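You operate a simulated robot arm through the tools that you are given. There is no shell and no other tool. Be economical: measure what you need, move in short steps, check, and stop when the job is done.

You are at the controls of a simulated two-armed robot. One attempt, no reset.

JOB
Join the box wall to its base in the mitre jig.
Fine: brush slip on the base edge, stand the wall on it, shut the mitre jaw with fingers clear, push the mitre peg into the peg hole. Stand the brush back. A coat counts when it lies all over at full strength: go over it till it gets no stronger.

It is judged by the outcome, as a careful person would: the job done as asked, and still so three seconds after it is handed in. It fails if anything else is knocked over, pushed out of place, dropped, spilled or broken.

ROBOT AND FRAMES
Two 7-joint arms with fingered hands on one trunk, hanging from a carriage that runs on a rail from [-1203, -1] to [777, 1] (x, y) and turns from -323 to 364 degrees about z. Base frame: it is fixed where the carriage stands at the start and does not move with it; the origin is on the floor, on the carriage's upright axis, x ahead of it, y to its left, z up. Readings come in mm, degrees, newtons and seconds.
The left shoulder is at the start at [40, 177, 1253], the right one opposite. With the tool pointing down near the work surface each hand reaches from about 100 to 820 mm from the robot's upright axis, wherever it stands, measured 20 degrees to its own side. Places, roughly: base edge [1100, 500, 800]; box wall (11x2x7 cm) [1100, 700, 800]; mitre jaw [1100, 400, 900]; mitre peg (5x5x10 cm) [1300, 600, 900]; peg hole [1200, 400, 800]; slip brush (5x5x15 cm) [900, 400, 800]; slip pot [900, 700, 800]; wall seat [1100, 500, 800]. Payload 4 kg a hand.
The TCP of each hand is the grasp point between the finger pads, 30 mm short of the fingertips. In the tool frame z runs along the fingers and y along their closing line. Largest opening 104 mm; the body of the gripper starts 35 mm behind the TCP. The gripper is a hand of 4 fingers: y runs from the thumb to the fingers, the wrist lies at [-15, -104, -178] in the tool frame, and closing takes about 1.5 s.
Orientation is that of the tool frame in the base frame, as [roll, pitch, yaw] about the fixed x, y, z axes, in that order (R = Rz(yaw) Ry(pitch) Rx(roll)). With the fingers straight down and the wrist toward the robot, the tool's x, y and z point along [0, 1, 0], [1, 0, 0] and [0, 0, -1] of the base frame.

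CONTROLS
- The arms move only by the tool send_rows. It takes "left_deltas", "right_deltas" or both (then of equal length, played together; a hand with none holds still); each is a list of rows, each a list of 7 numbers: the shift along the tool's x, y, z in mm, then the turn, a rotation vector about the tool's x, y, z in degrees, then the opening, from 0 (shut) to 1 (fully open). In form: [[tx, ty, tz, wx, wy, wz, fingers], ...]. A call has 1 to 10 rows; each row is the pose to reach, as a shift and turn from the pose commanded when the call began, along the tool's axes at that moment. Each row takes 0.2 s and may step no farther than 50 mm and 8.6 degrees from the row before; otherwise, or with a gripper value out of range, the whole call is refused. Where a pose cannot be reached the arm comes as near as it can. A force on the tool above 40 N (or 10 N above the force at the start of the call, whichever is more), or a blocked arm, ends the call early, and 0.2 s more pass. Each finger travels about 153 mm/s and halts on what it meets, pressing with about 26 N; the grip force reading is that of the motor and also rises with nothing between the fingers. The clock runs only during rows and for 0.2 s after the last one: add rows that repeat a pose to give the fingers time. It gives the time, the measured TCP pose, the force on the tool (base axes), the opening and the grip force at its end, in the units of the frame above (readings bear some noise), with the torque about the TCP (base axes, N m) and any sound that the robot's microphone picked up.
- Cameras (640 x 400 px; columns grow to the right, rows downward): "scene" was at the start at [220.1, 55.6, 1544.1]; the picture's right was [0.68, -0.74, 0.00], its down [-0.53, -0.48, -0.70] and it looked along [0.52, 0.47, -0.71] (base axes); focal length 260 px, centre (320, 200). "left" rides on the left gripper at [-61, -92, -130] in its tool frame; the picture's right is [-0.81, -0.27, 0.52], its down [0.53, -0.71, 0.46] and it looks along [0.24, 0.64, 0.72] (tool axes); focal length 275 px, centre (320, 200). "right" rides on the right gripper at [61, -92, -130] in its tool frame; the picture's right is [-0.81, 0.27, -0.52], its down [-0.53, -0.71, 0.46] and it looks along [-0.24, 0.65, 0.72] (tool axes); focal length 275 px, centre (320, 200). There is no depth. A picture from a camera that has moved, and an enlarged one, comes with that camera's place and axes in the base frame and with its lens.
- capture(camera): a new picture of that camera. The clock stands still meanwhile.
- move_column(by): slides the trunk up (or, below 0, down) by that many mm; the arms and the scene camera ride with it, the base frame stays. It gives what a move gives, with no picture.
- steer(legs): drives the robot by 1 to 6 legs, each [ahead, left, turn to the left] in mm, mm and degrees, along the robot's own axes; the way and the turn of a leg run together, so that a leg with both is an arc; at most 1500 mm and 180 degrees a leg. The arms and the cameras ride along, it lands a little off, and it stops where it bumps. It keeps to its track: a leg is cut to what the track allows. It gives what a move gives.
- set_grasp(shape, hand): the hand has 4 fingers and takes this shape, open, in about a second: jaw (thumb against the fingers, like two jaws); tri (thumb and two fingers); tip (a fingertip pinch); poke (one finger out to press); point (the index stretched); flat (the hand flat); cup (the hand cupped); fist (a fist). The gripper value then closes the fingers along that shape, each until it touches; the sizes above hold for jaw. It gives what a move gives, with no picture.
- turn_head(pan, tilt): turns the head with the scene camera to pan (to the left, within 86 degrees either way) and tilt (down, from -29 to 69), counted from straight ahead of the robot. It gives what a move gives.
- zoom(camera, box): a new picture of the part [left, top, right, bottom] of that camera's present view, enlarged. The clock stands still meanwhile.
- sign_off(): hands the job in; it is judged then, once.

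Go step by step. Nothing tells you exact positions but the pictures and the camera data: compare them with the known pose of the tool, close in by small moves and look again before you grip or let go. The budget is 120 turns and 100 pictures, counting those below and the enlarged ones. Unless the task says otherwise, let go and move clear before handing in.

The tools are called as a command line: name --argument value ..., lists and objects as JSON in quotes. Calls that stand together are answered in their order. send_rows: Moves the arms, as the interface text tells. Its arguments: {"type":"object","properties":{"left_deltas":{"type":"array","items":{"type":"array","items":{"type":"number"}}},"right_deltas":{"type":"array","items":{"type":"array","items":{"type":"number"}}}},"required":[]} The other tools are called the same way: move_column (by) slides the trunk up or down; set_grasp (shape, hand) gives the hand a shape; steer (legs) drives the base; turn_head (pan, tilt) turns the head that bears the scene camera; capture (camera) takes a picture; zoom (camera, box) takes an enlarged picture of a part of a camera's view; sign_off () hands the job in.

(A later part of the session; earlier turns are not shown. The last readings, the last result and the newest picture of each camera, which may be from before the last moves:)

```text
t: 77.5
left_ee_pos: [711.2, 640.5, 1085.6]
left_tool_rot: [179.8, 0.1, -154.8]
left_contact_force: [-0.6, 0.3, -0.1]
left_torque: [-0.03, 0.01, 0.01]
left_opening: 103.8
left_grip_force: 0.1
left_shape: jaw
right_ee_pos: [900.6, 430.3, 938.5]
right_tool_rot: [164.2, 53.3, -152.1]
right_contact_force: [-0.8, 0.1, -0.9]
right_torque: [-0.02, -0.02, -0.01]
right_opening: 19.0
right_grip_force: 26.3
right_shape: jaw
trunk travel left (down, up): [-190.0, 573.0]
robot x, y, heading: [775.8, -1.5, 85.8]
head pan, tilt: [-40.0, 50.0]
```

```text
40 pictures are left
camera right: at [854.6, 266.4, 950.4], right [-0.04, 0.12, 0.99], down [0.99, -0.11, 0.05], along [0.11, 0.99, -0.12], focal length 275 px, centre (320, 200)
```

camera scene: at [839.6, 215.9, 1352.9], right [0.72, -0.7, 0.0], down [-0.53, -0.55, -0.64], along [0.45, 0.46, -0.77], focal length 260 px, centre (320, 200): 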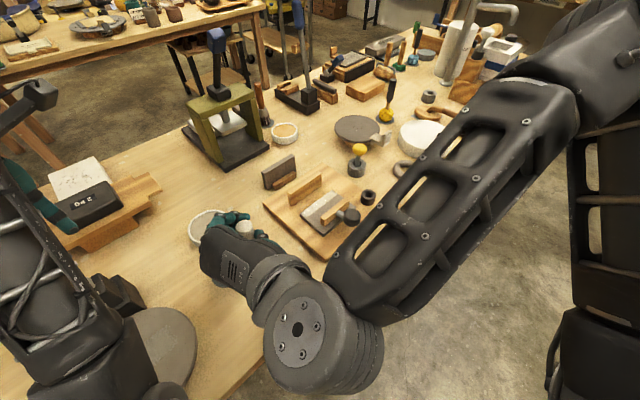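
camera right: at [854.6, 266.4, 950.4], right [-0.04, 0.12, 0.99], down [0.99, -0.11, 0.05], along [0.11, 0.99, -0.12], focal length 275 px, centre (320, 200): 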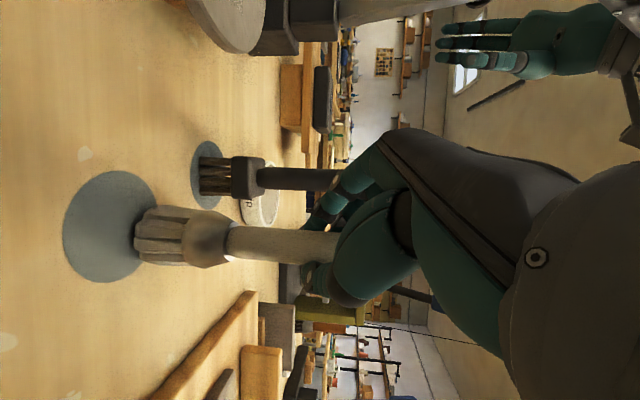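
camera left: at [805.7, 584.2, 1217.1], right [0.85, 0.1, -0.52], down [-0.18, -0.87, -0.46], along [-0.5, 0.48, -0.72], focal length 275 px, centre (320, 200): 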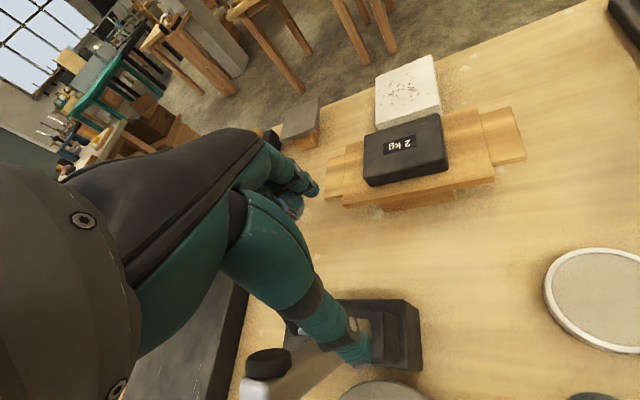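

The tip is ~7 mm to the right and rear of the mark's centre. I shift and lower slowly.

send_rows --right_deltas '[[4.6, 0.1, -6.3, 0, 0, 0, 0], [9.4, -0.9, -2.8, 0, 0, 0, 0], [12.6, -1.5, -0.5, 0, 0, 0, 0], [12.6, -1.5, -0.5, 0, 0, 0, 0]]'

zoom --camera "right" --box '[40, 120, 340, 320]'

```text
t: 78.5
left_ee_pos: [709.9, 641.3, 1086.8]
left_tool_rot: [179.8, 0.0, -154.8]
left_contact_force: [-0.1, -0.3, -0.2]
left_torque: [0.03, 0.02, 0.02]
left_opening: 103.8
left_grip_force: 0.0
left_shape: jaw
right_ee_pos: [898.8, 427.8, 932.8]
right_tool_rot: [164.0, 53.2, -152.0]
right_contact_force: [-1.1, 1.9, 8.3]
right_torque: [0.16, -0.03, 0.04]
right_opening: 19.3
right_grip_force: 26.9
right_shape: jaw
right hand out of reach, approached as far as the arm can: row 2, 3, 4
trunk travel left (down, up): [-190.0, 573.0]
robot x, y, heading: [773.9, 4.2, 85.5]
head pan, tilt: [-40.0, 50.0]
```

```text
2.00 times, centred on (190, 220) of right
camera zoom: at [854.0, 263.4, 943.9], right [-0.03, 0.12, 0.99], down [0.99, -0.11, 0.05], along [0.11, 0.99, -0.12], focal length 551 px, centre (580, 160)
```

zoom: 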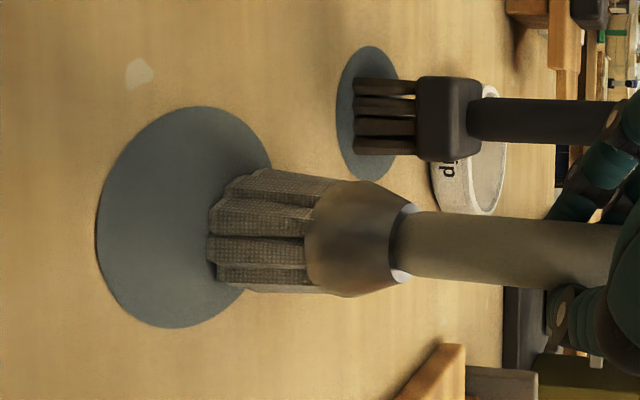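

It touches, but sits too far back on the mark. Lift slightly, pull ~16 mm toward the robot, and lower again.

send_rows --right_deltas '[[-4.8, 1, -3.5, 0, 0, 0, 0], [-1.5, -3.7, -9.4, 0, 0, 0, 0], [1.8, -8.4, -15.3, 0, 0, 0, 0], [5, -9.1, -13, 0, 0, 0, 0], [5, -9.1, -13, 0, 0, 0, 0]]'

zoom --camera "right" --box '[40, 120, 340, 320]'

```text
t: 79.7
left_ee_pos: [710.9, 642.0, 1086.3]
left_tool_rot: [179.9, 0.0, -154.9]
left_contact_force: [1.0, -0.3, 0.5]
left_torque: [0.01, 0.01, 0.01]
left_opening: 104.1
left_grip_force: 0.1
left_shape: jaw
right_ee_pos: [896.8, 425.6, 937.3]
right_tool_rot: [164.5, 53.3, -151.7]
right_contact_force: [-0.5, -0.2, -0.9]
right_torque: [-0.02, 0.01, -0.02]
right_opening: 19.2
right_grip_force: 25.9
right_shape: jaw
right hand out of reach, approached as far as the arm can: row 2, 3, 4, 5
trunk travel left (down, up): [-190.0, 573.0]
robot x, y, heading: [771.9, -3.1, 85.8]
head pan, tilt: [-40.0, 50.0]
```

```text
2.00 times, centred on (190, 220) of right
camera zoom: at [851.8, 260.9, 948.8], right [-0.04, 0.12, 0.99], down [0.99, -0.11, 0.05], along [0.11, 0.99, -0.12], focal length 551 px, centre (580, 160)
```

zoom: 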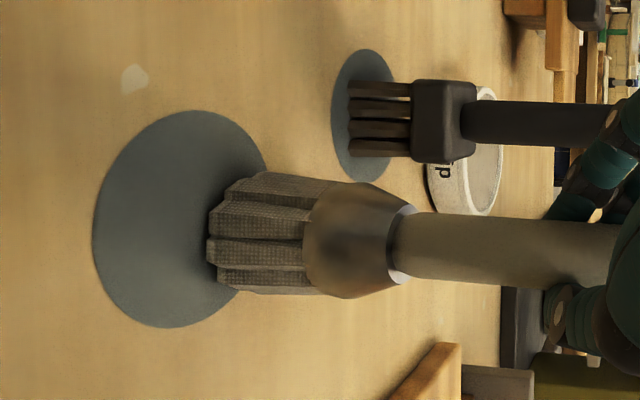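

The arm can't fold closer at this trunk height. I raise the trunk and come down again.

move_column --by 130

send_rows --right_deltas '[[26.9, -14.4, 10.3, 0, 0, 0, 0], [50.9, -19.3, 27.5, 0, 0, 0, 0], [74.9, -24.2, 44.8, 0, 0, 0, 0], [99, -29.1, 62.1, 0, 0, 0, 0], [103.8, -30, 65.6, 0, 0, 0, 0], [103.8, -30, 65.6, 0, 0, 0, 0]]'

zoom --camera "right" --box '[40, 120, 340, 320]'

```text
t: 81.3
left_ee_pos: [710.5, 640.5, 1216.0]
left_tool_rot: [179.9, 0.1, -154.8]
left_contact_force: [0.3, 0.3, -0.7]
left_torque: [0.0, -0.03, 0.02]
left_opening: 103.8
left_grip_force: 0.1
left_shape: jaw
right_ee_pos: [897.3, 424.8, 1067.7]
right_tool_rot: [164.4, 53.1, -151.7]
right_contact_force: [1.1, 0.4, -1.2]
right_torque: [-0.02, 0.02, 0.01]
right_opening: 19.0
right_grip_force: 25.9
right_shape: jaw
trunk travel left (down, up): [-320.0, 443.0]
robot x, y, heading: [773.6, -1.5, 85.5]
head pan, tilt: [-40.0, 50.0]
```

```text
t: 82.7
left_ee_pos: [711.4, 641.3, 1215.3]
left_tool_rot: [179.7, 0.1, -154.9]
left_contact_force: [0.9, -1.4, 0.1]
left_torque: [0.0, 0.0, -0.02]
left_opening: 103.8
left_grip_force: 0.1
left_shape: jaw
right_ee_pos: [928.4, 425.8, 1006.2]
right_tool_rot: [164.6, 53.2, -151.7]
right_contact_force: [0.2, -0.3, -1.0]
right_torque: [-0.03, 0.0, 0.0]
right_opening: 19.3
right_grip_force: 26.2
right_shape: jaw
right hand out of reach, approached as far as the arm can: row 1, 2, 3, 4, 5, 6
trunk travel left (down, up): [-320.0, 443.0]
robot x, y, heading: [774.1, 1.4, 85.7]
head pan, tilt: [-40.0, 50.0]
```

```text
2.00 times, centred on (190, 220) of right
camera zoom: at [883.2, 262.5, 1018.3], right [-0.04, 0.13, 0.99], down [0.99, -0.11, 0.05], along [0.11, 0.99, -0.12], focal length 551 px, centre (580, 160)
```

zoom: 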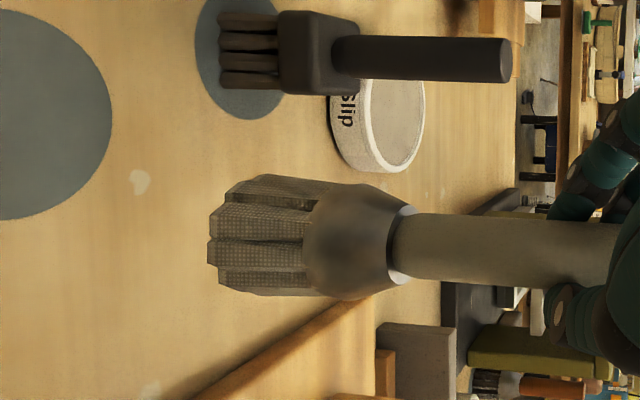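

The right arm is cramped this close in. I raise the brush and shift the carriage 230 mm along the rail away so the arm can work more extended.

send_rows --right_deltas '[[-32, 6.5, -23, 0, 0, 0, 0], [-64, 13, -46, 0, 0, 0, 0], [-64, 13, -46, 0, 0, 0, 0]]'

steer --legs '[[0, 230, 0]]'

capture --camera "scene"

```text
t: 83.5
left_ee_pos: [710.8, 640.2, 1215.1]
left_tool_rot: [179.8, 0.1, -154.9]
left_contact_force: [-0.7, 0.6, -0.2]
left_torque: [0.03, -0.02, -0.01]
left_opening: 104.0
left_grip_force: 0.0
left_shape: jaw
right_ee_pos: [923.9, 441.4, 1087.5]
right_tool_rot: [164.4, 53.1, -151.8]
right_contact_force: [0.4, -0.6, -1.5]
right_torque: [0.01, 0.02, 0.02]
right_opening: 19.2
right_grip_force: 25.4
right_shape: jaw
right hand out of reach, approached as far as the arm can: row 1, 2, 3
trunk travel left (down, up): [-320.0, 443.0]
robot x, y, heading: [772.0, 0.9, 85.8]
head pan, tilt: [-40.0, 50.0]
```

```text
t: 85.2
left_ee_pos: [480.8, 640.0, 1214.6]
left_tool_rot: [179.8, 0.0, -154.7]
left_contact_force: [-0.1, 0.3, 0.3]
left_torque: [-0.01, 0.02, -0.02]
left_opening: 103.8
left_grip_force: 0.1
left_shape: jaw
right_ee_pos: [694.1, 442.7, 1086.7]
right_tool_rot: [164.5, 53.1, -151.5]
right_contact_force: [-0.5, -0.1, -1.9]
right_torque: [-0.03, 0.02, 0.01]
right_opening: 19.2
right_grip_force: 26.6
right_shape: jaw
trunk travel left (down, up): [-320.0, 443.0]
robot x, y, heading: [544.3, 2.8, 86.1]
head pan, tilt: [-40.0, 50.0]
```

```text
36 pictures are left
camera scene: at [611.6, 216.2, 1483.0], right [0.72, -0.7, 0.0], down [-0.53, -0.55, -0.64], along [0.45, 0.46, -0.77], focal length 260 px, centre (320, 200)
```

scene: 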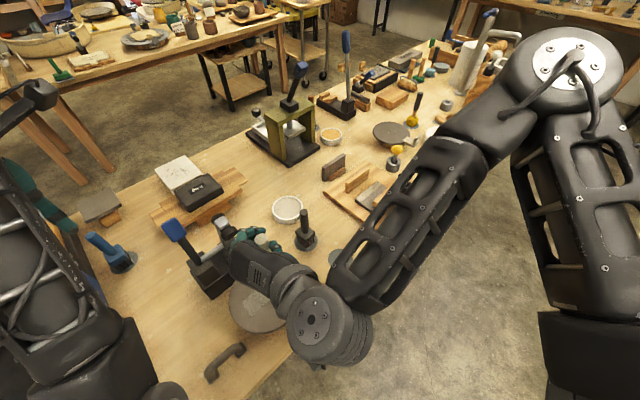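

send_rows --right_deltas '[[-11.7, -31.9, 23.6, 0, 0, 0, 0], [-23.5, -63.8, 47.2, 0, 0, 0, 0], [-35.2, -95.8, 70.7, 0, 0, 0, 0], [-47, -127.7, 94.3, 0, 0, 0, 0], [-58.7, -159.6, 117.9, 0, 0, 0, 0], [-58.7, -159.6, 117.9, 0, 0, 0, 0]]'

zoom --camera "right" --box '[0, 120, 300, 320]'

```text
t: 86.6
left_ee_pos: [481.2, 641.4, 1216.1]
left_tool_rot: [179.8, 0.1, -154.5]
left_contact_force: [-0.5, -0.3, 0.9]
left_torque: [-0.02, -0.04, 0.02]
left_opening: 103.9
left_grip_force: 0.0
left_shape: jaw
right_ee_pos: [916.8, 451.2, 1054.3]
right_tool_rot: [164.7, 53.1, -151.2]
right_contact_force: [0.6, 0.1, -0.5]
right_torque: [-0.04, 0.05, -0.01]
right_opening: 19.1
right_grip_force: 26.1
right_shape: jaw
right hand out of reach, approached as far as the arm can: row 1, 2, 3, 4, 5, 6
trunk travel left (down, up): [-320.0, 443.0]
robot x, y, heading: [543.7, -0.7, 85.7]
head pan, tilt: [-40.0, 50.0]
```

```text
2.00 times, centred on (150, 220) of right
camera zoom: at [872.3, 287.0, 1065.3], right [-0.04, 0.13, 0.99], down [0.99, -0.1, 0.05], along [0.11, 0.99, -0.12], focal length 551 px, centre (660, 160)
```

zoom: 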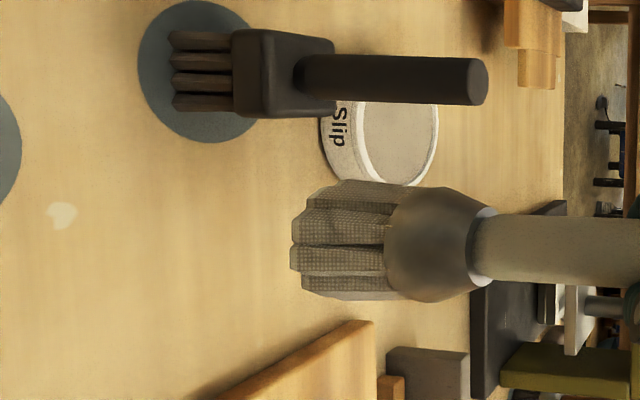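

The limit is the hand's yaw relative to the robot, so I turn the hand about the vertical (the brush is round, so this is free) while moving in.

send_rows --right_deltas '[[0, 0, 0, 5, -1, 3.6, 0], [0, 0, 0, 10, -2, 7.2, 0], [11.7, -5.6, -9.7, 15, -3.1, 10.8, 0], [23.4, -11.2, -19.5, 20, -4.1, 14.4, 0], [35.1, -16.8, -29.2, 20, -4.1, 14.4, 0], [35.1, -16.8, -29.2, 20, -4.1, 14.4, 0]]'

zoom --camera "right" --box '[0, 120, 300, 320]'

```text
t: 88.0
left_ee_pos: [481.9, 641.3, 1216.0]
left_tool_rot: [179.9, 0.1, -154.6]
left_contact_force: [1.4, -0.3, 0.7]
left_torque: [0.02, 0.03, -0.01]
left_opening: 103.7
left_grip_force: 0.2
left_shape: jaw
right_ee_pos: [893.7, 458.2, 1050.7]
right_tool_rot: [163.3, 48.2, -160.0]
right_contact_force: [-0.2, -0.7, -1.5]
right_torque: [0.0, 0.02, 0.01]
right_opening: 19.2
right_grip_force: 25.7
right_shape: jaw
right hand out of reach, approached as far as the arm can: row 1, 2, 3, 4, 5, 6
trunk travel left (down, up): [-320.0, 443.0]
robot x, y, heading: [546.3, 1.5, 85.8]
head pan, tilt: [-40.0, 50.0]
```

```text
2.00 times, centred on (150, 220) of right
camera zoom: at [829.0, 300.4, 1071.0], right [0.07, 0.14, 0.99], down [0.97, -0.23, -0.03], along [0.23, 0.96, -0.16], focal length 551 px, centre (660, 160)
```

zoom: 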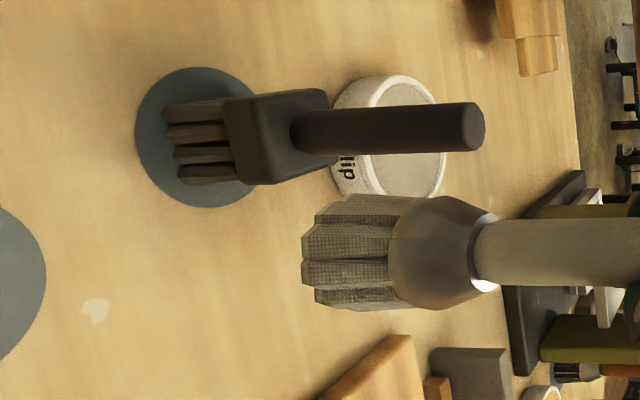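

Earlier, the lower trunk gave this pose more room, so I go back down in steps, lifting the hands between.

move_column --by -70

send_rows --right_deltas '[[-25, 6, -17, 0, 0, 0, 0], [-50, 12, -35, 0, 0, 0, 0], [-75, 17, -52, 0, 0, 0, 0], [-75, 17, -52, 0, 0, 0, 0]]' --left_deltas '[[0, 0, -40, 0, 0, 0, 1], [0, 0, -80, 0, 0, 0, 1], [0, 0, -110, 0, 0, 0, 1], [0, 0, -110, 0, 0, 0, 1]]'

move_column --by -80

```text
t: 89.1
left_ee_pos: [481.4, 641.3, 1145.4]
left_tool_rot: [179.8, 0.1, -154.6]
left_contact_force: [0.7, 0.4, 1.0]
left_torque: [-0.02, -0.01, 0.01]
left_opening: 103.8
left_grip_force: 0.0
left_shape: jaw
right_ee_pos: [893.6, 457.2, 981.2]
right_tool_rot: [163.2, 48.2, -160.1]
right_contact_force: [-0.7, -0.4, -0.6]
right_torque: [-0.02, -0.01, 0.02]
right_opening: 19.1
right_grip_force: 26.6
right_shape: jaw
trunk travel left (down, up): [-250.0, 513.0]
robot x, y, heading: [548.9, 3.6, 85.8]
head pan, tilt: [-40.0, 50.0]
```

```text
t: 90.1
left_ee_pos: [481.0, 653.1, 1254.6]
left_tool_rot: [179.8, 0.0, -154.5]
left_contact_force: [0.0, -0.7, -0.3]
left_torque: [-0.02, 0.01, 0.02]
left_opening: 103.6
left_grip_force: 0.0
left_shape: jaw
left hand out of reach, approached as far as the arm can: row 1, 2, 3, 4
right_ee_pos: [902.8, 462.0, 1073.9]
right_tool_rot: [163.3, 48.1, -160.0]
right_contact_force: [0.0, -0.6, -1.0]
right_torque: [-0.05, -0.02, 0.03]
right_opening: 19.2
right_grip_force: 25.8
right_shape: jaw
trunk travel left (down, up): [-250.0, 513.0]
robot x, y, heading: [544.3, -2.3, 85.6]
head pan, tilt: [-40.0, 50.0]
```

```text
t: 91.3
left_ee_pos: [480.8, 654.3, 1176.2]
left_tool_rot: [179.7, 0.1, -154.7]
left_contact_force: [0.4, -0.6, 0.2]
left_torque: [0.03, 0.04, 0.02]
left_opening: 103.8
left_grip_force: 0.0
left_shape: jaw
right_ee_pos: [904.1, 461.6, 993.1]
right_tool_rot: [163.2, 48.3, -160.1]
right_contact_force: [0.9, 0.3, -1.2]
right_torque: [0.0, 0.03, -0.01]
right_opening: 18.9
right_grip_force: 26.4
right_shape: jaw
trunk travel left (down, up): [-170.0, 593.0]
robot x, y, heading: [544.3, -0.4, 86.0]
head pan, tilt: [-40.0, 50.0]
```

send_rows --right_deltas '[[0, 0, 0, 0.5, -4.6, -2, 0], [12, -19, -14, 0.5, -4.6, -2, 0], [24.5, -37.9, -27.4, 0.5, -4.6, -2, 0], [24.5, -37.9, -27.4, 0.5, -4.6, -2, 0]]'

capture --camera "right"

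```text
t: 92.3
left_ee_pos: [480.9, 654.1, 1175.2]
left_tool_rot: [179.8, 0.1, -154.6]
left_contact_force: [-1.2, -1.0, -0.2]
left_torque: [0.02, 0.04, -0.02]
left_opening: 103.6
left_grip_force: 0.1
left_shape: jaw
right_ee_pos: [903.1, 458.5, 992.9]
right_tool_rot: [164.3, 53.1, -159.1]
right_contact_force: [-0.5, -0.4, -0.7]
right_torque: [0.0, 0.02, 0.0]
right_opening: 19.1
right_grip_force: 25.8
right_shape: jaw
right hand out of reach, approached as far as the arm can: row 2, 3, 4
trunk travel left (down, up): [-170.0, 593.0]
robot x, y, heading: [546.4, -3.1, 85.9]
head pan, tilt: [-40.0, 50.0]
```

```text
33 pictures are left
camera right: at [837.4, 301.5, 1004.4], right [-0.02, 0.13, 0.99], down [0.97, -0.23, 0.05], along [0.24, 0.96, -0.12], focal length 275 px, centre (320, 200)
```

right: 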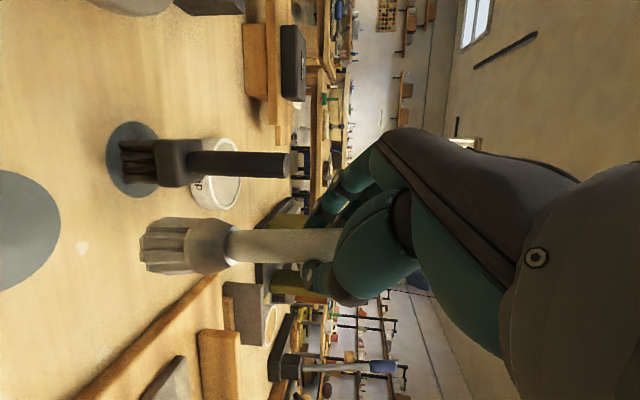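

The limit is how near the hand can come in front of the robot; turning the robot right by 36° puts the brush mark well ahead (≈540 mm) instead. Hands are high enough to swing.

steer --legs '[[0, 0, -36]]'

turn_head --pan 0 --tilt 55

capture --camera "scene"

```text
t: 94.4
left_ee_pos: [875.9, 569.3, 1174.8]
left_tool_rot: [179.8, 0.0, 169.6]
left_contact_force: [0.1, -0.7, -0.3]
left_torque: [0.02, -0.02, 0.02]
left_opening: 104.0
left_grip_force: 0.0
left_shape: jaw
right_ee_pos: [1103.2, 162.7, 992.3]
right_tool_rot: [164.5, 53.2, 165.2]
right_contact_force: [-0.9, 0.0, -1.4]
right_torque: [0.0, 0.05, -0.04]
right_opening: 19.3
right_grip_force: 26.0
right_shape: jaw
trunk travel left (down, up): [-170.0, 593.0]
robot x, y, heading: [550.6, -1.1, 50.0]
head pan, tilt: [-40.0, 50.0]
```

```text
t: 95.4
left_ee_pos: [874.3, 569.2, 1174.6]
left_tool_rot: [179.7, 0.2, 169.5]
left_contact_force: [0.8, 0.6, -1.2]
left_torque: [0.01, -0.04, 0.04]
left_opening: 104.0
left_grip_force: 0.0
left_shape: jaw
right_ee_pos: [1104.0, 162.2, 992.7]
right_tool_rot: [164.6, 53.1, 165.3]
right_contact_force: [-0.5, -0.2, -1.8]
right_torque: [-0.02, 0.01, 0.0]
right_opening: 19.2
right_grip_force: 26.1
right_shape: jaw
trunk travel left (down, up): [-170.0, 593.0]
robot x, y, heading: [548.2, 3.5, 50.2]
head pan, tilt: [0.0, 55.0]
```

```text
32 pictures are left
camera scene: at [695.9, 179.4, 1326.5], right [0.77, -0.64, 0.0], down [-0.53, -0.63, -0.57], along [0.37, 0.44, -0.82], focal length 260 px, centre (320, 200)
```

scene: 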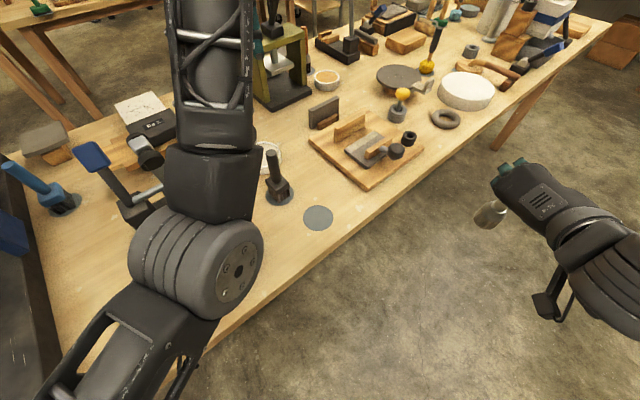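

Brush mark is at ≈(898, 428). I first swing the left arm farther left to make room.

send_rows --left_deltas '[[40, 20, -5, 0, 0, 0, 1], [80, 40, -10, 0, 0, 0, 1], [120, 60, -15, 0, 0, 0, 1], [160, 80, -20, 0, 0, 0, 1], [200, 96, -20, 0, 0, 0, 1], [240, 100, -20, 0, 0, 0, 1], [280, 100, -20, 0, 0, 0, 1], [280, 100, -20, 0, 0, 0, 1]]' --right_deltas '[[10, 30, -20, 0, 0, 0, 0], [20, 60, -40, 0, 0, 0, 0], [30, 75, -50, 0, 0, 0, 0], [40, 90, -60, 0, 0, 0, 0], [40, 90, -60, 0, 0, 0, 0], [40, 90, -60, 0, 0, 0, 0], [40, 90, -60, 0, 0, 0, 0], [40, 90, -60, 0, 0, 0, 0]]'

capture --camera "scene"

```text
t: 97.2
left_ee_pos: [616.6, 717.0, 1193.6]
left_tool_rot: [179.8, 0.1, 169.6]
left_contact_force: [-0.3, 0.1, 0.0]
left_torque: [-0.02, -0.01, -0.03]
left_opening: 103.9
left_grip_force: 0.0
left_shape: jaw
right_ee_pos: [1036.5, 253.6, 1010.2]
right_tool_rot: [164.5, 53.2, 165.2]
right_contact_force: [0.3, -0.6, -1.3]
right_torque: [-0.02, 0.02, -0.01]
right_opening: 19.0
right_grip_force: 26.0
right_shape: jaw
trunk travel left (down, up): [-170.0, 593.0]
robot x, y, heading: [544.8, -1.6, 50.2]
head pan, tilt: [0.0, 55.0]
```

```text
31 pictures are left
camera scene: at [696.2, 179.4, 1326.5], right [0.77, -0.64, 0.0], down [-0.53, -0.63, -0.57], along [0.37, 0.44, -0.82], focal length 260 px, centre (320, 200)
```

scene: 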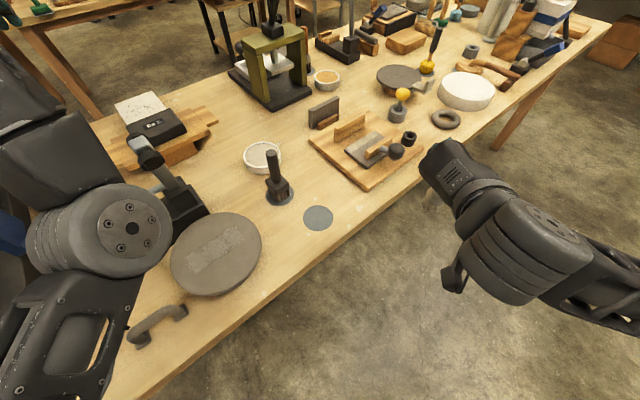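

send_rows --right_deltas '[[23.1, 30.9, -20, 0, 0, 0, 0], [46.2, 61.8, -40, 0, 0, 0, 0], [69.3, 92.7, -60, 0, 0, 0, 0], [92.4, 123.6, -80, 0, 0, 0, 0], [115.6, 154.5, -100.2, 0, 0, 0, 0], [115.6, 154.5, -100.2, 0, 0, 0, 0]]'

capture --camera "right"

zoom --camera "scene" --box '[240, 120, 400, 260]'

```text
t: 98.6
left_ee_pos: [618.1, 717.2, 1193.8]
left_tool_rot: [179.8, 0.2, 169.6]
left_contact_force: [1.1, 0.7, 1.0]
left_torque: [0.01, -0.03, 0.0]
left_opening: 104.0
left_grip_force: 0.0
left_shape: jaw
right_ee_pos: [892.5, 417.0, 999.9]
right_tool_rot: [164.5, 53.1, 165.1]
right_contact_force: [0.2, 0.6, -0.3]
right_torque: [0.0, 0.04, 0.01]
right_opening: 18.8
right_grip_force: 26.0
right_shape: jaw
trunk travel left (down, up): [-170.0, 593.0]
robot x, y, heading: [549.0, -2.5, 50.2]
head pan, tilt: [0.0, 55.0]
```

```text
30 pictures are left
camera right: at [748.2, 329.0, 1010.4], right [0.06, 0.12, 0.99], down [0.65, -0.76, 0.05], along [0.76, 0.64, -0.12], focal length 275 px, centre (320, 200)
```

right: 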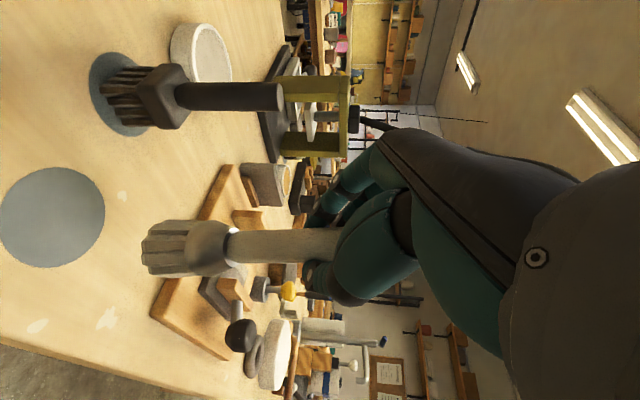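

```text
2.86 times, centred on (320, 190) of scene
camera zoom: at [696.3, 178.9, 1326.4], right [0.77, -0.64, 0.0], down [-0.53, -0.63, -0.57], along [0.37, 0.44, -0.82], focal length 744 px, centre (320, 229)
```

zoom: 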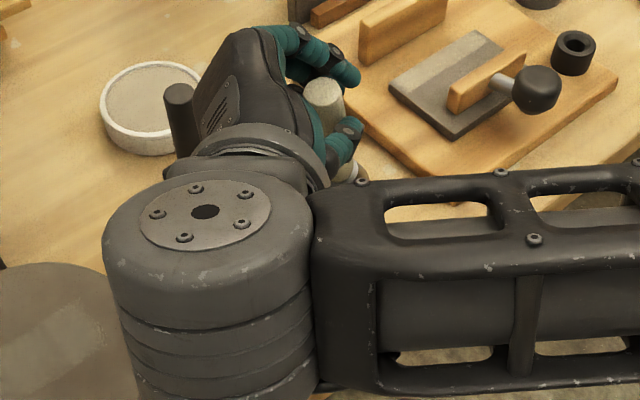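

Reachable now. I straighten the last ~5° of lean, shift 4 mm, and lower to just above the mark.

send_rows --right_deltas '[[0.6, 3.9, 0.2, -2.3, 3.4, 4.1, 0], [20.6, -0.1, 14.7, -2.3, 3.4, 4.1, 0], [36.6, -3.3, 26.2, -2.3, 3.4, 4.1, 0], [48.6, -5.7, 34.9, -2.3, 3.4, 4.1, 0], [48.6, -5.7, 34.9, -2.3, 3.4, 4.1, 0]]'

zoom --camera "right" --box '[40, 120, 340, 320]'

```text
t: 99.8
left_ee_pos: [616.7, 717.6, 1194.6]
left_tool_rot: [179.9, 0.1, 169.6]
left_contact_force: [0.2, -0.5, 0.2]
left_torque: [-0.03, 0.02, -0.02]
left_opening: 103.8
left_grip_force: 0.0
left_shape: jaw
right_ee_pos: [893.8, 423.4, 941.6]
right_tool_rot: [158.6, 48.6, 160.7]
right_contact_force: [0.0, 0.4, -1.2]
right_torque: [0.02, 0.03, -0.01]
right_opening: 18.9
right_grip_force: 26.4
right_shape: jaw
trunk travel left (down, up): [-170.0, 593.0]
robot x, y, heading: [549.7, 1.8, 50.1]
head pan, tilt: [0.0, 55.0]
```

```text
2.00 times, centred on (190, 220) of right
camera zoom: at [749.6, 333.2, 953.8], right [0.12, 0.03, 0.99], down [0.65, -0.76, -0.05], along [0.75, 0.65, -0.11], focal length 551 px, centre (580, 160)
```

zoom: 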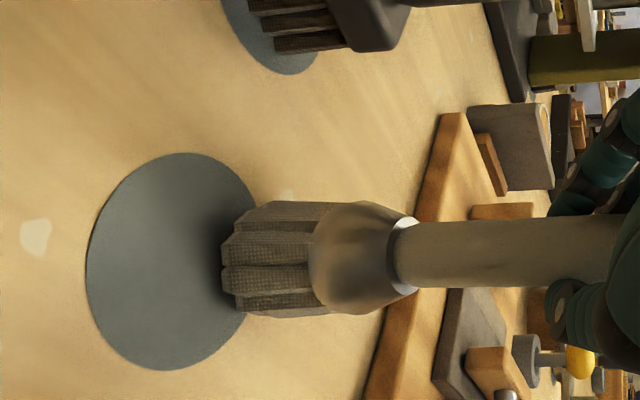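

Judging by the near rim of the bristles, the foot is ~17 mm too far along the view direction, with a slight lean. I correct both and look again.

send_rows --right_deltas '[[1.5, -2.8, -2.9, 1.2, 1.4, -0.9, 0], [2.9, -5.6, -5.7, 2.3, 2.8, -1.7, 0], [2.9, -5.6, -5.7, 2.3, 2.8, -1.7, 0]]'

zoom --camera "right" --box '[40, 120, 340, 320]'

zoom --camera "scene" --box '[280, 150, 380, 240]'

```text
t: 100.6
left_ee_pos: [617.0, 716.8, 1195.0]
left_tool_rot: [179.8, 0.2, 169.5]
left_contact_force: [0.1, 0.4, 0.1]
left_torque: [-0.01, 0.0, 0.01]
left_opening: 103.9
left_grip_force: 0.1
left_shape: jaw
right_ee_pos: [887.1, 417.4, 941.3]
right_tool_rot: [163.9, 46.5, 164.6]
right_contact_force: [0.4, 0.5, -2.0]
right_torque: [0.0, 0.0, 0.0]
right_opening: 18.9
right_grip_force: 25.7
right_shape: jaw
trunk travel left (down, up): [-170.0, 593.0]
robot x, y, heading: [544.5, -0.2, 50.2]
head pan, tilt: [0.0, 55.0]
```

```text
2.00 times, centred on (190, 220) of right
camera zoom: at [743.6, 328.1, 964.8], right [0.17, 0.08, 0.98], down [0.65, -0.76, -0.05], along [0.74, 0.65, -0.18], focal length 551 px, centre (580, 160)
```

zoom: 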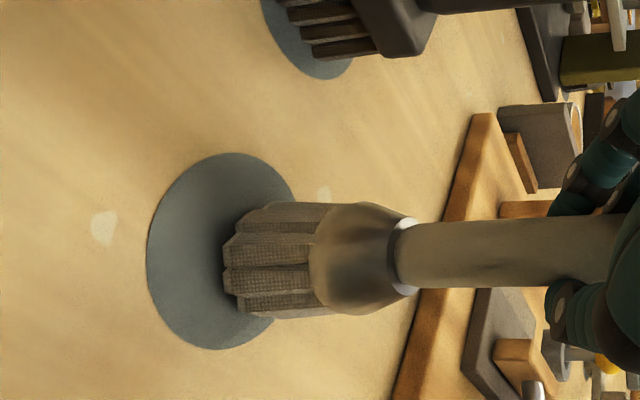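

```text
4.44 times, centred on (330, 195) of scene
camera zoom: at [695.8, 179.4, 1326.5], right [0.77, -0.64, 0.0], down [-0.53, -0.63, -0.57], along [0.37, 0.44, -0.82], focal length 1157 px, centre (276, 222)
```

zoom: 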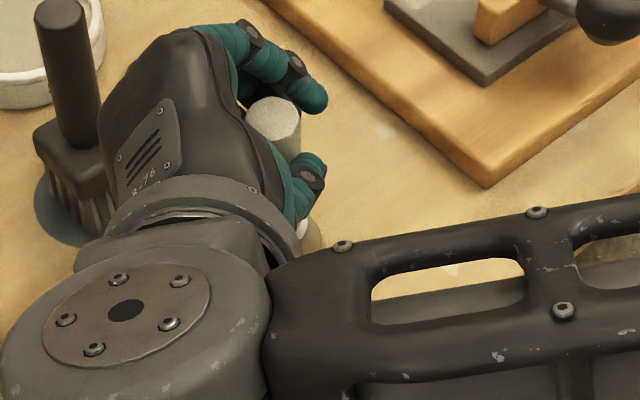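

The foot is now nearly centred, but the top leans back ~8°. I rotate 6° about the foot and lower gently.

send_rows --right_deltas '[[-1.9, 3.5, 3.1, 1.7, 2.1, -1.3, 0], [-3.8, 7, 6.2, 3.5, 4.3, -2.6, 0], [-1.6, 6.4, 8.2, 3.5, 4.3, -2.6, 0], [0.5, 5.9, 10.2, 3.5, 4.3, -2.6, 0], [0.5, 5.9, 10.2, 3.5, 4.3, -2.6, 0]]'

zoom --camera "right" --box '[40, 120, 340, 320]'

```text
t: 101.8
left_ee_pos: [617.6, 718.0, 1194.9]
left_tool_rot: [179.8, 0.1, 169.6]
left_contact_force: [0.7, -0.2, 0.3]
left_torque: [0.0, -0.04, 0.02]
left_opening: 103.8
left_grip_force: 0.2
left_shape: jaw
right_ee_pos: [894.9, 425.6, 935.8]
right_tool_rot: [170.5, 43.0, 169.2]
right_contact_force: [0.6, -0.8, 12.4]
right_torque: [0.13, -0.17, -0.06]
right_opening: 19.4
right_grip_force: 25.8
right_shape: jaw
trunk travel left (down, up): [-170.0, 593.0]
robot x, y, heading: [545.7, 0.5, 50.2]
head pan, tilt: [0.0, 55.0]
```

```text
2.00 times, centred on (190, 220) of right
camera zoom: at [754.5, 338.2, 977.4], right [0.24, 0.14, 0.96], down [0.64, -0.76, -0.05], along [0.72, 0.63, -0.28], focal length 551 px, centre (580, 160)
```

zoom: 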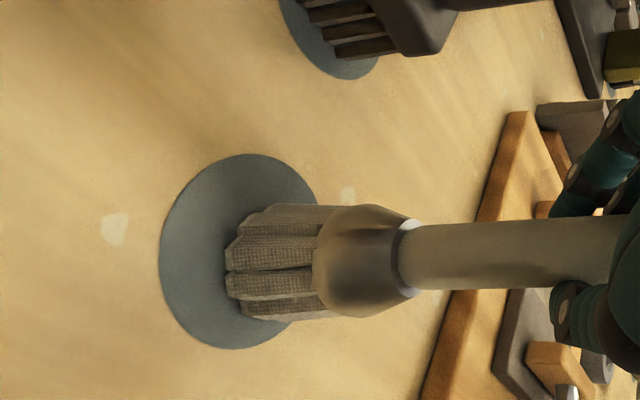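

Contact is made. One last nudge of ~7 mm toward the centre of the mark, then check before releasing.

send_rows --right_deltas '[[-2.7, 0.5, -2.9, 0, 0, 0, 0], [2, -2.1, -7.8, 0, 0, 0, 0], [4, -2.5, -5.6, 0, 0, 0, 0], [4, -2.5, -5.6, 0, 0, 0, 0]]'

zoom --camera "right" --box '[40, 120, 340, 320]'

```text
t: 102.8
left_ee_pos: [617.7, 717.7, 1195.1]
left_tool_rot: [179.9, 0.1, 169.6]
left_contact_force: [0.1, -0.8, -0.2]
left_torque: [0.07, 0.01, -0.03]
left_opening: 103.8
left_grip_force: 0.1
left_shape: jaw
right_ee_pos: [888.4, 423.8, 936.8]
right_tool_rot: [170.5, 43.0, 169.1]
right_contact_force: [2.0, 0.3, 10.4]
right_torque: [0.09, -0.23, -0.02]
right_opening: 19.4
right_grip_force: 26.1
right_shape: jaw
trunk travel left (down, up): [-170.0, 593.0]
robot x, y, heading: [543.0, 0.3, 50.0]
head pan, tilt: [0.0, 55.0]
```

```text
2.00 times, centred on (190, 220) of right
camera zoom: at [746.9, 336.7, 978.3], right [0.25, 0.14, 0.96], down [0.64, -0.76, -0.05], along [0.72, 0.63, -0.28], focal length 551 px, centre (580, 160)
```

zoom: 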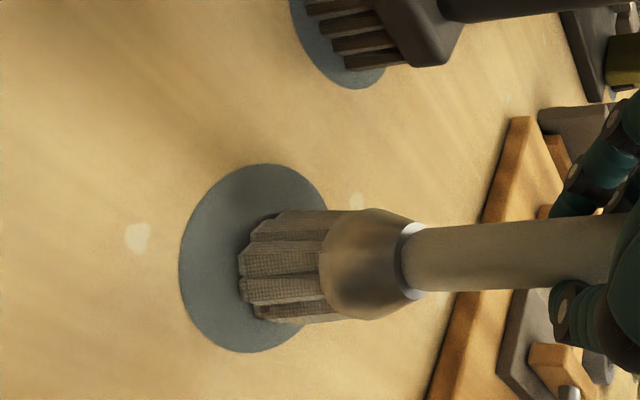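

Near enough centred and bearing on its foot. I release slowly.

send_rows --right_deltas '[[-1, 0, -1, 0, 0, 0, 0.16], [-1.4, 0.2, -1.4, 0, 0, 0, 0.22], [-1.4, 0.2, -1.4, 0, 0, 0, 0.3], [-1.4, 0.2, -1.4, 0, 0, 0, 0.45], [-1.4, 0.2, -1.4, 0, 0, 0, 0.6], [-1.4, 0.2, -1.4, 0, 0, 0, 0.75], [-1.4, 0.2, -1.4, 0, 0, 0, 0.75]]'

capture --camera "right"

```text
t: 104.4
left_ee_pos: [616.7, 717.5, 1194.6]
left_tool_rot: [179.9, 0.2, 169.5]
left_contact_force: [0.3, -0.5, 0.3]
left_torque: [-0.02, -0.03, 0.0]
left_opening: 104.0
left_grip_force: 0.0
left_shape: jaw
right_ee_pos: [887.4, 421.1, 937.2]
right_tool_rot: [170.8, 42.9, 169.4]
right_contact_force: [-0.8, 0.3, 0.4]
right_torque: [-0.01, 0.01, -0.01]
right_opening: 78.0
right_grip_force: 0.1
right_shape: jaw
trunk travel left (down, up): [-170.0, 593.0]
robot x, y, heading: [548.5, 1.6, 50.1]
head pan, tilt: [0.0, 55.0]
```

```text
23 pictures are left
camera right: at [746.1, 335.4, 978.9], right [0.25, 0.14, 0.96], down [0.64, -0.76, -0.05], along [0.72, 0.63, -0.28], focal length 275 px, centre (320, 200)
```

right: 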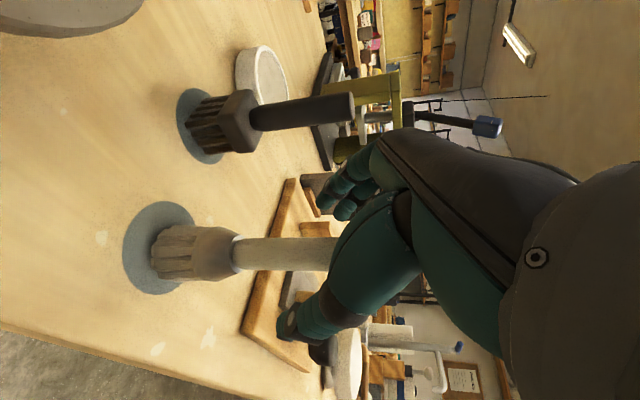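

The brush stands on its mark. I withdraw the right hand back along its fingers and inspect the coat.

send_rows --right_deltas '[[0, 0, -25, 0, 0, 0, 0.75], [0, 0, -60, 0, 0, 0, 0.75], [0, 0, -100, 0, 0, 0, 0.75], [0, -30, -130, 0, 0, 0, 0.75], [0, -70, -150, 0, 0, 0, 0.75], [0, -110, -160, 0, 0, 0, 0.75], [0, -110, -160, 0, 0, 0, 0.75]]'

zoom --camera "scene" --box '[290, 100, 430, 240]'

zoom --camera "scene" --box '[335, 120, 395, 170]'

```text
t: 106.0
left_ee_pos: [617.1, 717.9, 1195.5]
left_tool_rot: [179.8, 0.1, 169.6]
left_contact_force: [0.3, -0.5, -1.0]
left_torque: [0.01, 0.0, -0.04]
left_opening: 104.1
left_grip_force: 0.0
left_shape: jaw
right_ee_pos: [768.4, 310.1, 1040.0]
right_tool_rot: [170.6, 42.9, 169.2]
right_contact_force: [-0.4, 0.6, 0.2]
right_torque: [-0.03, -0.02, -0.01]
right_opening: 77.8
right_grip_force: 0.1
right_shape: jaw
trunk travel left (down, up): [-170.0, 593.0]
robot x, y, heading: [549.6, -0.9, 50.1]
head pan, tilt: [0.0, 55.0]
```

```text
2.86 times, centred on (360, 170) of scene
camera zoom: at [695.9, 179.8, 1326.6], right [0.77, -0.64, 0.0], down [-0.53, -0.63, -0.57], along [0.37, 0.44, -0.82], focal length 744 px, centre (206, 286)
```

zoom: 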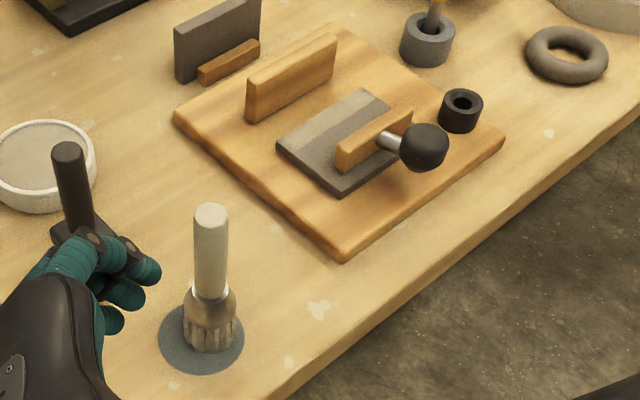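

```text
8.00 times, centred on (365, 145) of scene
camera zoom: at [695.9, 179.8, 1326.6], right [0.77, -0.64, 0.0], down [-0.53, -0.63, -0.57], along [0.37, 0.44, -0.82], focal length 2082 px, centre (-40, 640)
```

zoom: 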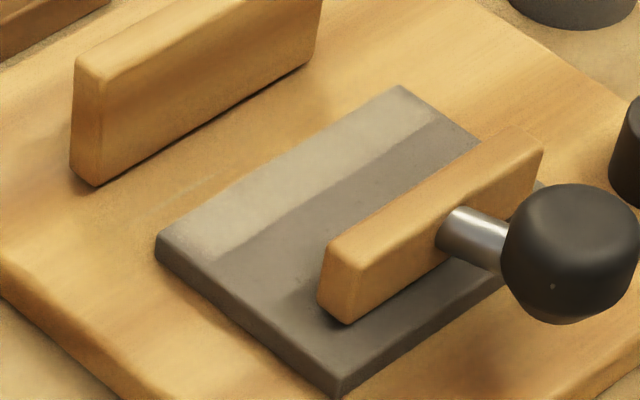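

The brush stands well, but the coat's last ~10 mm at each end looks weaker. With this firmer sideways grip I'll take the brush again, re-dip, and go over the ends.

send_rows --right_deltas '[[0, 40, 10, 0, 0, 0, 0.75], [0, 80, 30, 0, 0, 0, 0.75], [0, 110, 60, 0, 0, 0, 0.75], [0, 110, 100, 0, 0, 0, 0.75], [0, 110, 135, 0, 0, 0, 0.75], [0, 110, 160, 0, 0, 0, 0.75], [0, 110, 162, 0, 0, 0, 0.4], [0, 110, 162, 0, 0, 0, 0.15], [0, 110, 162, 0, 0, 0, 0], [0, 110, 162, 0, 0, 0, 0]]'

send_rows --right_deltas '[[0, 0, 0, 0, 0, 0, 0], [-14, 2.4, -14, 0, 0, 0, 0], [-41, 7.3, -43, 0, 0, 0, 0], [-68, 12, -72, 0, 0, 0, 0], [-68, 12, -72, 0, 0, 0, 0]]'

capture --camera "right"

```text
t: 108.2
left_ee_pos: [616.1, 717.4, 1195.5]
left_tool_rot: [179.9, 0.1, 169.6]
left_contact_force: [-0.4, 0.3, -1.0]
left_torque: [-0.02, 0.03, -0.02]
left_opening: 103.9
left_grip_force: 0.2
left_shape: jaw
right_ee_pos: [889.5, 422.0, 936.2]
right_tool_rot: [170.7, 42.9, 169.5]
right_contact_force: [0.3, 0.8, 0.0]
right_torque: [-0.01, 0.06, -0.01]
right_opening: 16.6
right_grip_force: 26.7
right_shape: jaw
trunk travel left (down, up): [-170.0, 593.0]
robot x, y, heading: [549.4, 2.3, 49.7]
head pan, tilt: [0.0, 55.0]
```

```text
t: 109.4
left_ee_pos: [616.4, 717.3, 1194.2]
left_tool_rot: [179.9, 0.1, 169.6]
left_contact_force: [0.3, -0.1, 0.8]
left_torque: [0.01, -0.01, -0.01]
left_opening: 103.8
left_grip_force: 0.1
left_shape: jaw
right_ee_pos: [888.1, 423.5, 1035.7]
right_tool_rot: [170.8, 42.9, 169.5]
right_contact_force: [1.0, 0.2, -1.1]
right_torque: [0.02, -0.03, 0.0]
right_opening: 16.5
right_grip_force: 25.8
right_shape: jaw
trunk travel left (down, up): [-170.0, 593.0]
robot x, y, heading: [545.1, 1.5, 50.3]
head pan, tilt: [0.0, 55.0]
```

```text
20 pictures are left
camera right: at [747.3, 336.3, 1077.6], right [0.25, 0.15, 0.96], down [0.64, -0.76, -0.05], along [0.72, 0.63, -0.28], focal length 275 px, centre (320, 200)
```

right: 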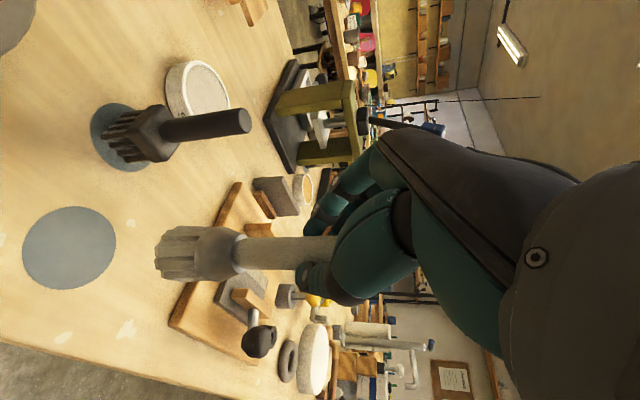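

Held again. I lift over the dark brush and go to the pot for a light re-dip.

send_rows --right_deltas '[[-27.3, 4.8, -28.8, 0, 0, 0, 0], [-51.2, 9.1, -54.1, 0, 0, 0, 0], [-47.9, 53.9, -49.7, 0, 0, 0, 0], [-44.6, 98.7, -45.3, 0, 0, 0, 0], [-41.3, 143.5, -41, 0, 0, 0, 0], [-35.1, 188, -39.4, 0, 0, 0, 0], [-28.4, 236.5, -37.6, 0, 0, 0, 0], [-1.1, 231.6, -8.8, 0, 0, 0, 0], [26.2, 226.8, 20.1, 0, 0, 0, 0], [26.2, 226.8, 20.1, 0, 0, 0, 0]]'

capture --camera "right"

```text
t: 111.6
left_ee_pos: [617.6, 717.2, 1194.2]
left_tool_rot: [179.8, 0.1, 169.6]
left_contact_force: [0.2, -0.6, -0.5]
left_torque: [0.02, 0.0, 0.01]
left_opening: 103.8
left_grip_force: 0.0
left_shape: jaw
right_ee_pos: [902.7, 646.1, 1028.2]
right_tool_rot: [170.7, 43.0, 169.3]
right_contact_force: [-0.1, 0.3, -0.6]
right_torque: [-0.03, 0.02, 0.01]
right_opening: 16.5
right_grip_force: 25.9
right_shape: jaw
right hand out of reach, approached as far as the arm can: row 7, 8, 9, 10
trunk travel left (down, up): [-170.0, 593.0]
robot x, y, heading: [545.2, -0.9, 49.9]
head pan, tilt: [0.0, 55.0]
```

```text
19 pictures are left
camera right: at [761.8, 559.6, 1069.3], right [0.25, 0.14, 0.96], down [0.64, -0.76, -0.05], along [0.72, 0.63, -0.28], focal length 275 px, centre (320, 200)
```

right: 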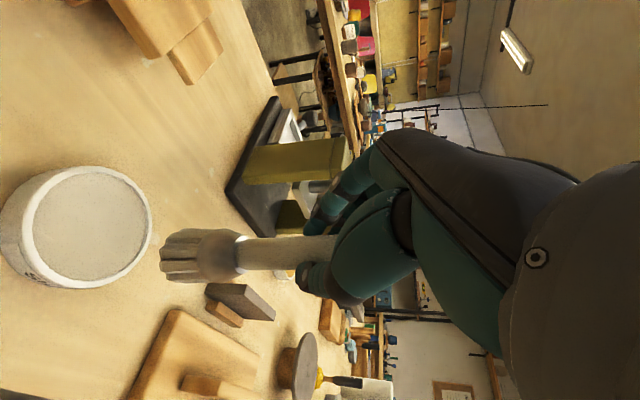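

The foot would land near the pot's far rim; I shift back 25 mm and lower lightly to the slip.

send_rows --right_deltas '[[18.6, 3.1, -17.1, 0, 0, 0, 0], [39, -0.5, 4.5, 0, 0, 0, 0], [52.7, -3, 19, 0, 0, 0, 0], [59.5, -4.2, 26.2, 0, 0, 0, 0], [63, -4.8, 29.8, 0, 0, 0, 0], [63, -4.8, 29.8, 0, 0, 0, 0]]'

capture --camera "right"

```text
t: 113.0
left_ee_pos: [616.4, 717.4, 1195.4]
left_tool_rot: [179.8, 0.1, 169.6]
left_contact_force: [-1.1, -0.7, -0.3]
left_torque: [0.03, 0.0, 0.02]
left_opening: 103.9
left_grip_force: 0.1
left_shape: jaw
right_ee_pos: [876.9, 649.6, 963.4]
right_tool_rot: [170.6, 43.0, 169.2]
right_contact_force: [0.6, 0.5, 1.8]
right_torque: [0.04, -0.02, 0.01]
right_opening: 16.3
right_grip_force: 26.0
right_shape: jaw
right hand out of reach, approached as far as the arm can: row 1, 2, 3
trunk travel left (down, up): [-170.0, 593.0]
robot x, y, heading: [546.5, 3.6, 50.0]
head pan, tilt: [0.0, 55.0]
```

```text
18 pictures are left
camera right: at [735.7, 562.2, 1004.9], right [0.25, 0.14, 0.96], down [0.65, -0.76, -0.05], along [0.72, 0.63, -0.28], focal length 275 px, centre (320, 200)
```

right: 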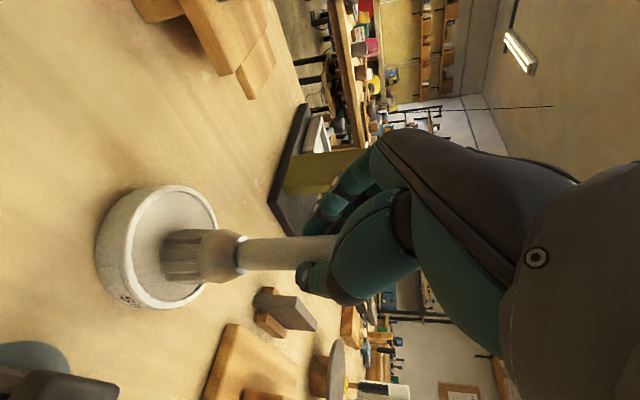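

Dipped with light contact. I lift and drive 210 mm along the rail so the brush comes behind the slab.

send_rows --right_deltas '[[-17, 3, -18, 0, 0, 0, 0], [-44, 8, -47, 0, 0, 0, 0], [-75, 13.3, -79.3, 0, 0, 0, 0], [-75, 13.3, -79.3, 0, 0, 0, 0]]'

steer --legs '[[135, -161, 0]]'

send_rows --right_deltas '[[5.6, -41.3, -1.5, 0, 0, 0, 0], [11.2, -82.6, -3, 0, 0, 0, 0], [17, -123.6, -4.5, 0, 0, 0, 0], [44.4, -128.4, 24.3, 0, 0, 0, 0], [58, -130.8, 38.7, 0, 0, 0, 0], [58, -130.8, 38.7, 0, 0, 0, 0]]'

capture --camera "right"

```text
t: 114.0
left_ee_pos: [617.3, 717.7, 1195.0]
left_tool_rot: [179.8, 0.2, 169.6]
left_contact_force: [0.3, 0.6, 0.4]
left_torque: [-0.02, 0.0, -0.01]
left_opening: 103.8
left_grip_force: 0.1
left_shape: jaw
right_ee_pos: [881.6, 637.5, 1068.2]
right_tool_rot: [170.6, 43.0, 169.3]
right_contact_force: [0.0, -0.1, -0.3]
right_torque: [-0.01, 0.03, 0.03]
right_opening: 16.3
right_grip_force: 25.4
right_shape: jaw
right hand out of reach, approached as far as the arm can: row 1, 2, 3, 4
trunk travel left (down, up): [-170.0, 593.0]
robot x, y, heading: [543.3, 4.0, 50.2]
head pan, tilt: [0.0, 55.0]
```

```text
t: 115.7
left_ee_pos: [825.4, 718.6, 1194.2]
left_tool_rot: [179.8, 0.1, 169.6]
left_contact_force: [0.3, -0.1, 0.6]
left_torque: [-0.01, -0.01, 0.02]
left_opening: 103.7
left_grip_force: 0.0
left_shape: jaw
right_ee_pos: [1090.5, 637.9, 1067.1]
right_tool_rot: [170.7, 42.9, 169.5]
right_contact_force: [-0.8, 0.2, -0.2]
right_torque: [0.01, 0.04, -0.02]
right_opening: 16.6
right_grip_force: 26.0
right_shape: jaw
trunk travel left (down, up): [-170.0, 593.0]
robot x, y, heading: [755.0, 4.4, 50.2]
head pan, tilt: [0.0, 55.0]
```

```text
t: 117.1
left_ee_pos: [825.9, 716.9, 1194.0]
left_tool_rot: [179.8, 0.1, 169.6]
left_contact_force: [-0.6, 0.1, 0.5]
left_torque: [0.02, -0.02, 0.01]
left_opening: 103.8
left_grip_force: 0.1
left_shape: jaw
right_ee_pos: [1064.5, 516.8, 984.2]
right_tool_rot: [170.7, 43.0, 169.3]
right_contact_force: [-0.7, 0.8, -1.7]
right_torque: [0.02, 0.01, 0.0]
right_opening: 16.2
right_grip_force: 26.1
right_shape: jaw
trunk travel left (down, up): [-170.0, 593.0]
robot x, y, heading: [755.5, -1.3, 50.0]
head pan, tilt: [0.0, 55.0]
```

```text
17 pictures are left
camera right: at [923.9, 430.7, 1025.4], right [0.25, 0.14, 0.96], down [0.65, -0.76, -0.05], along [0.72, 0.63, -0.28], focal length 275 px, centre (320, 200)
```

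right: 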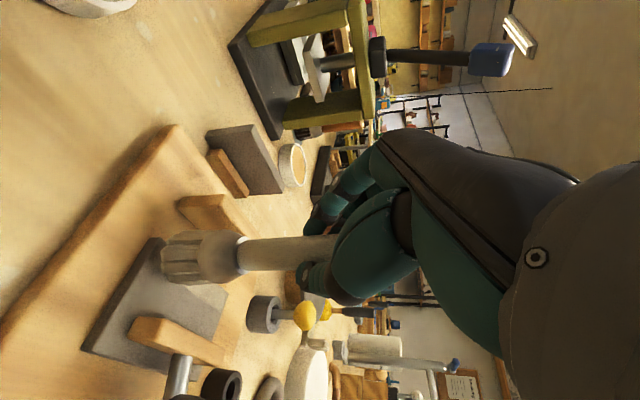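

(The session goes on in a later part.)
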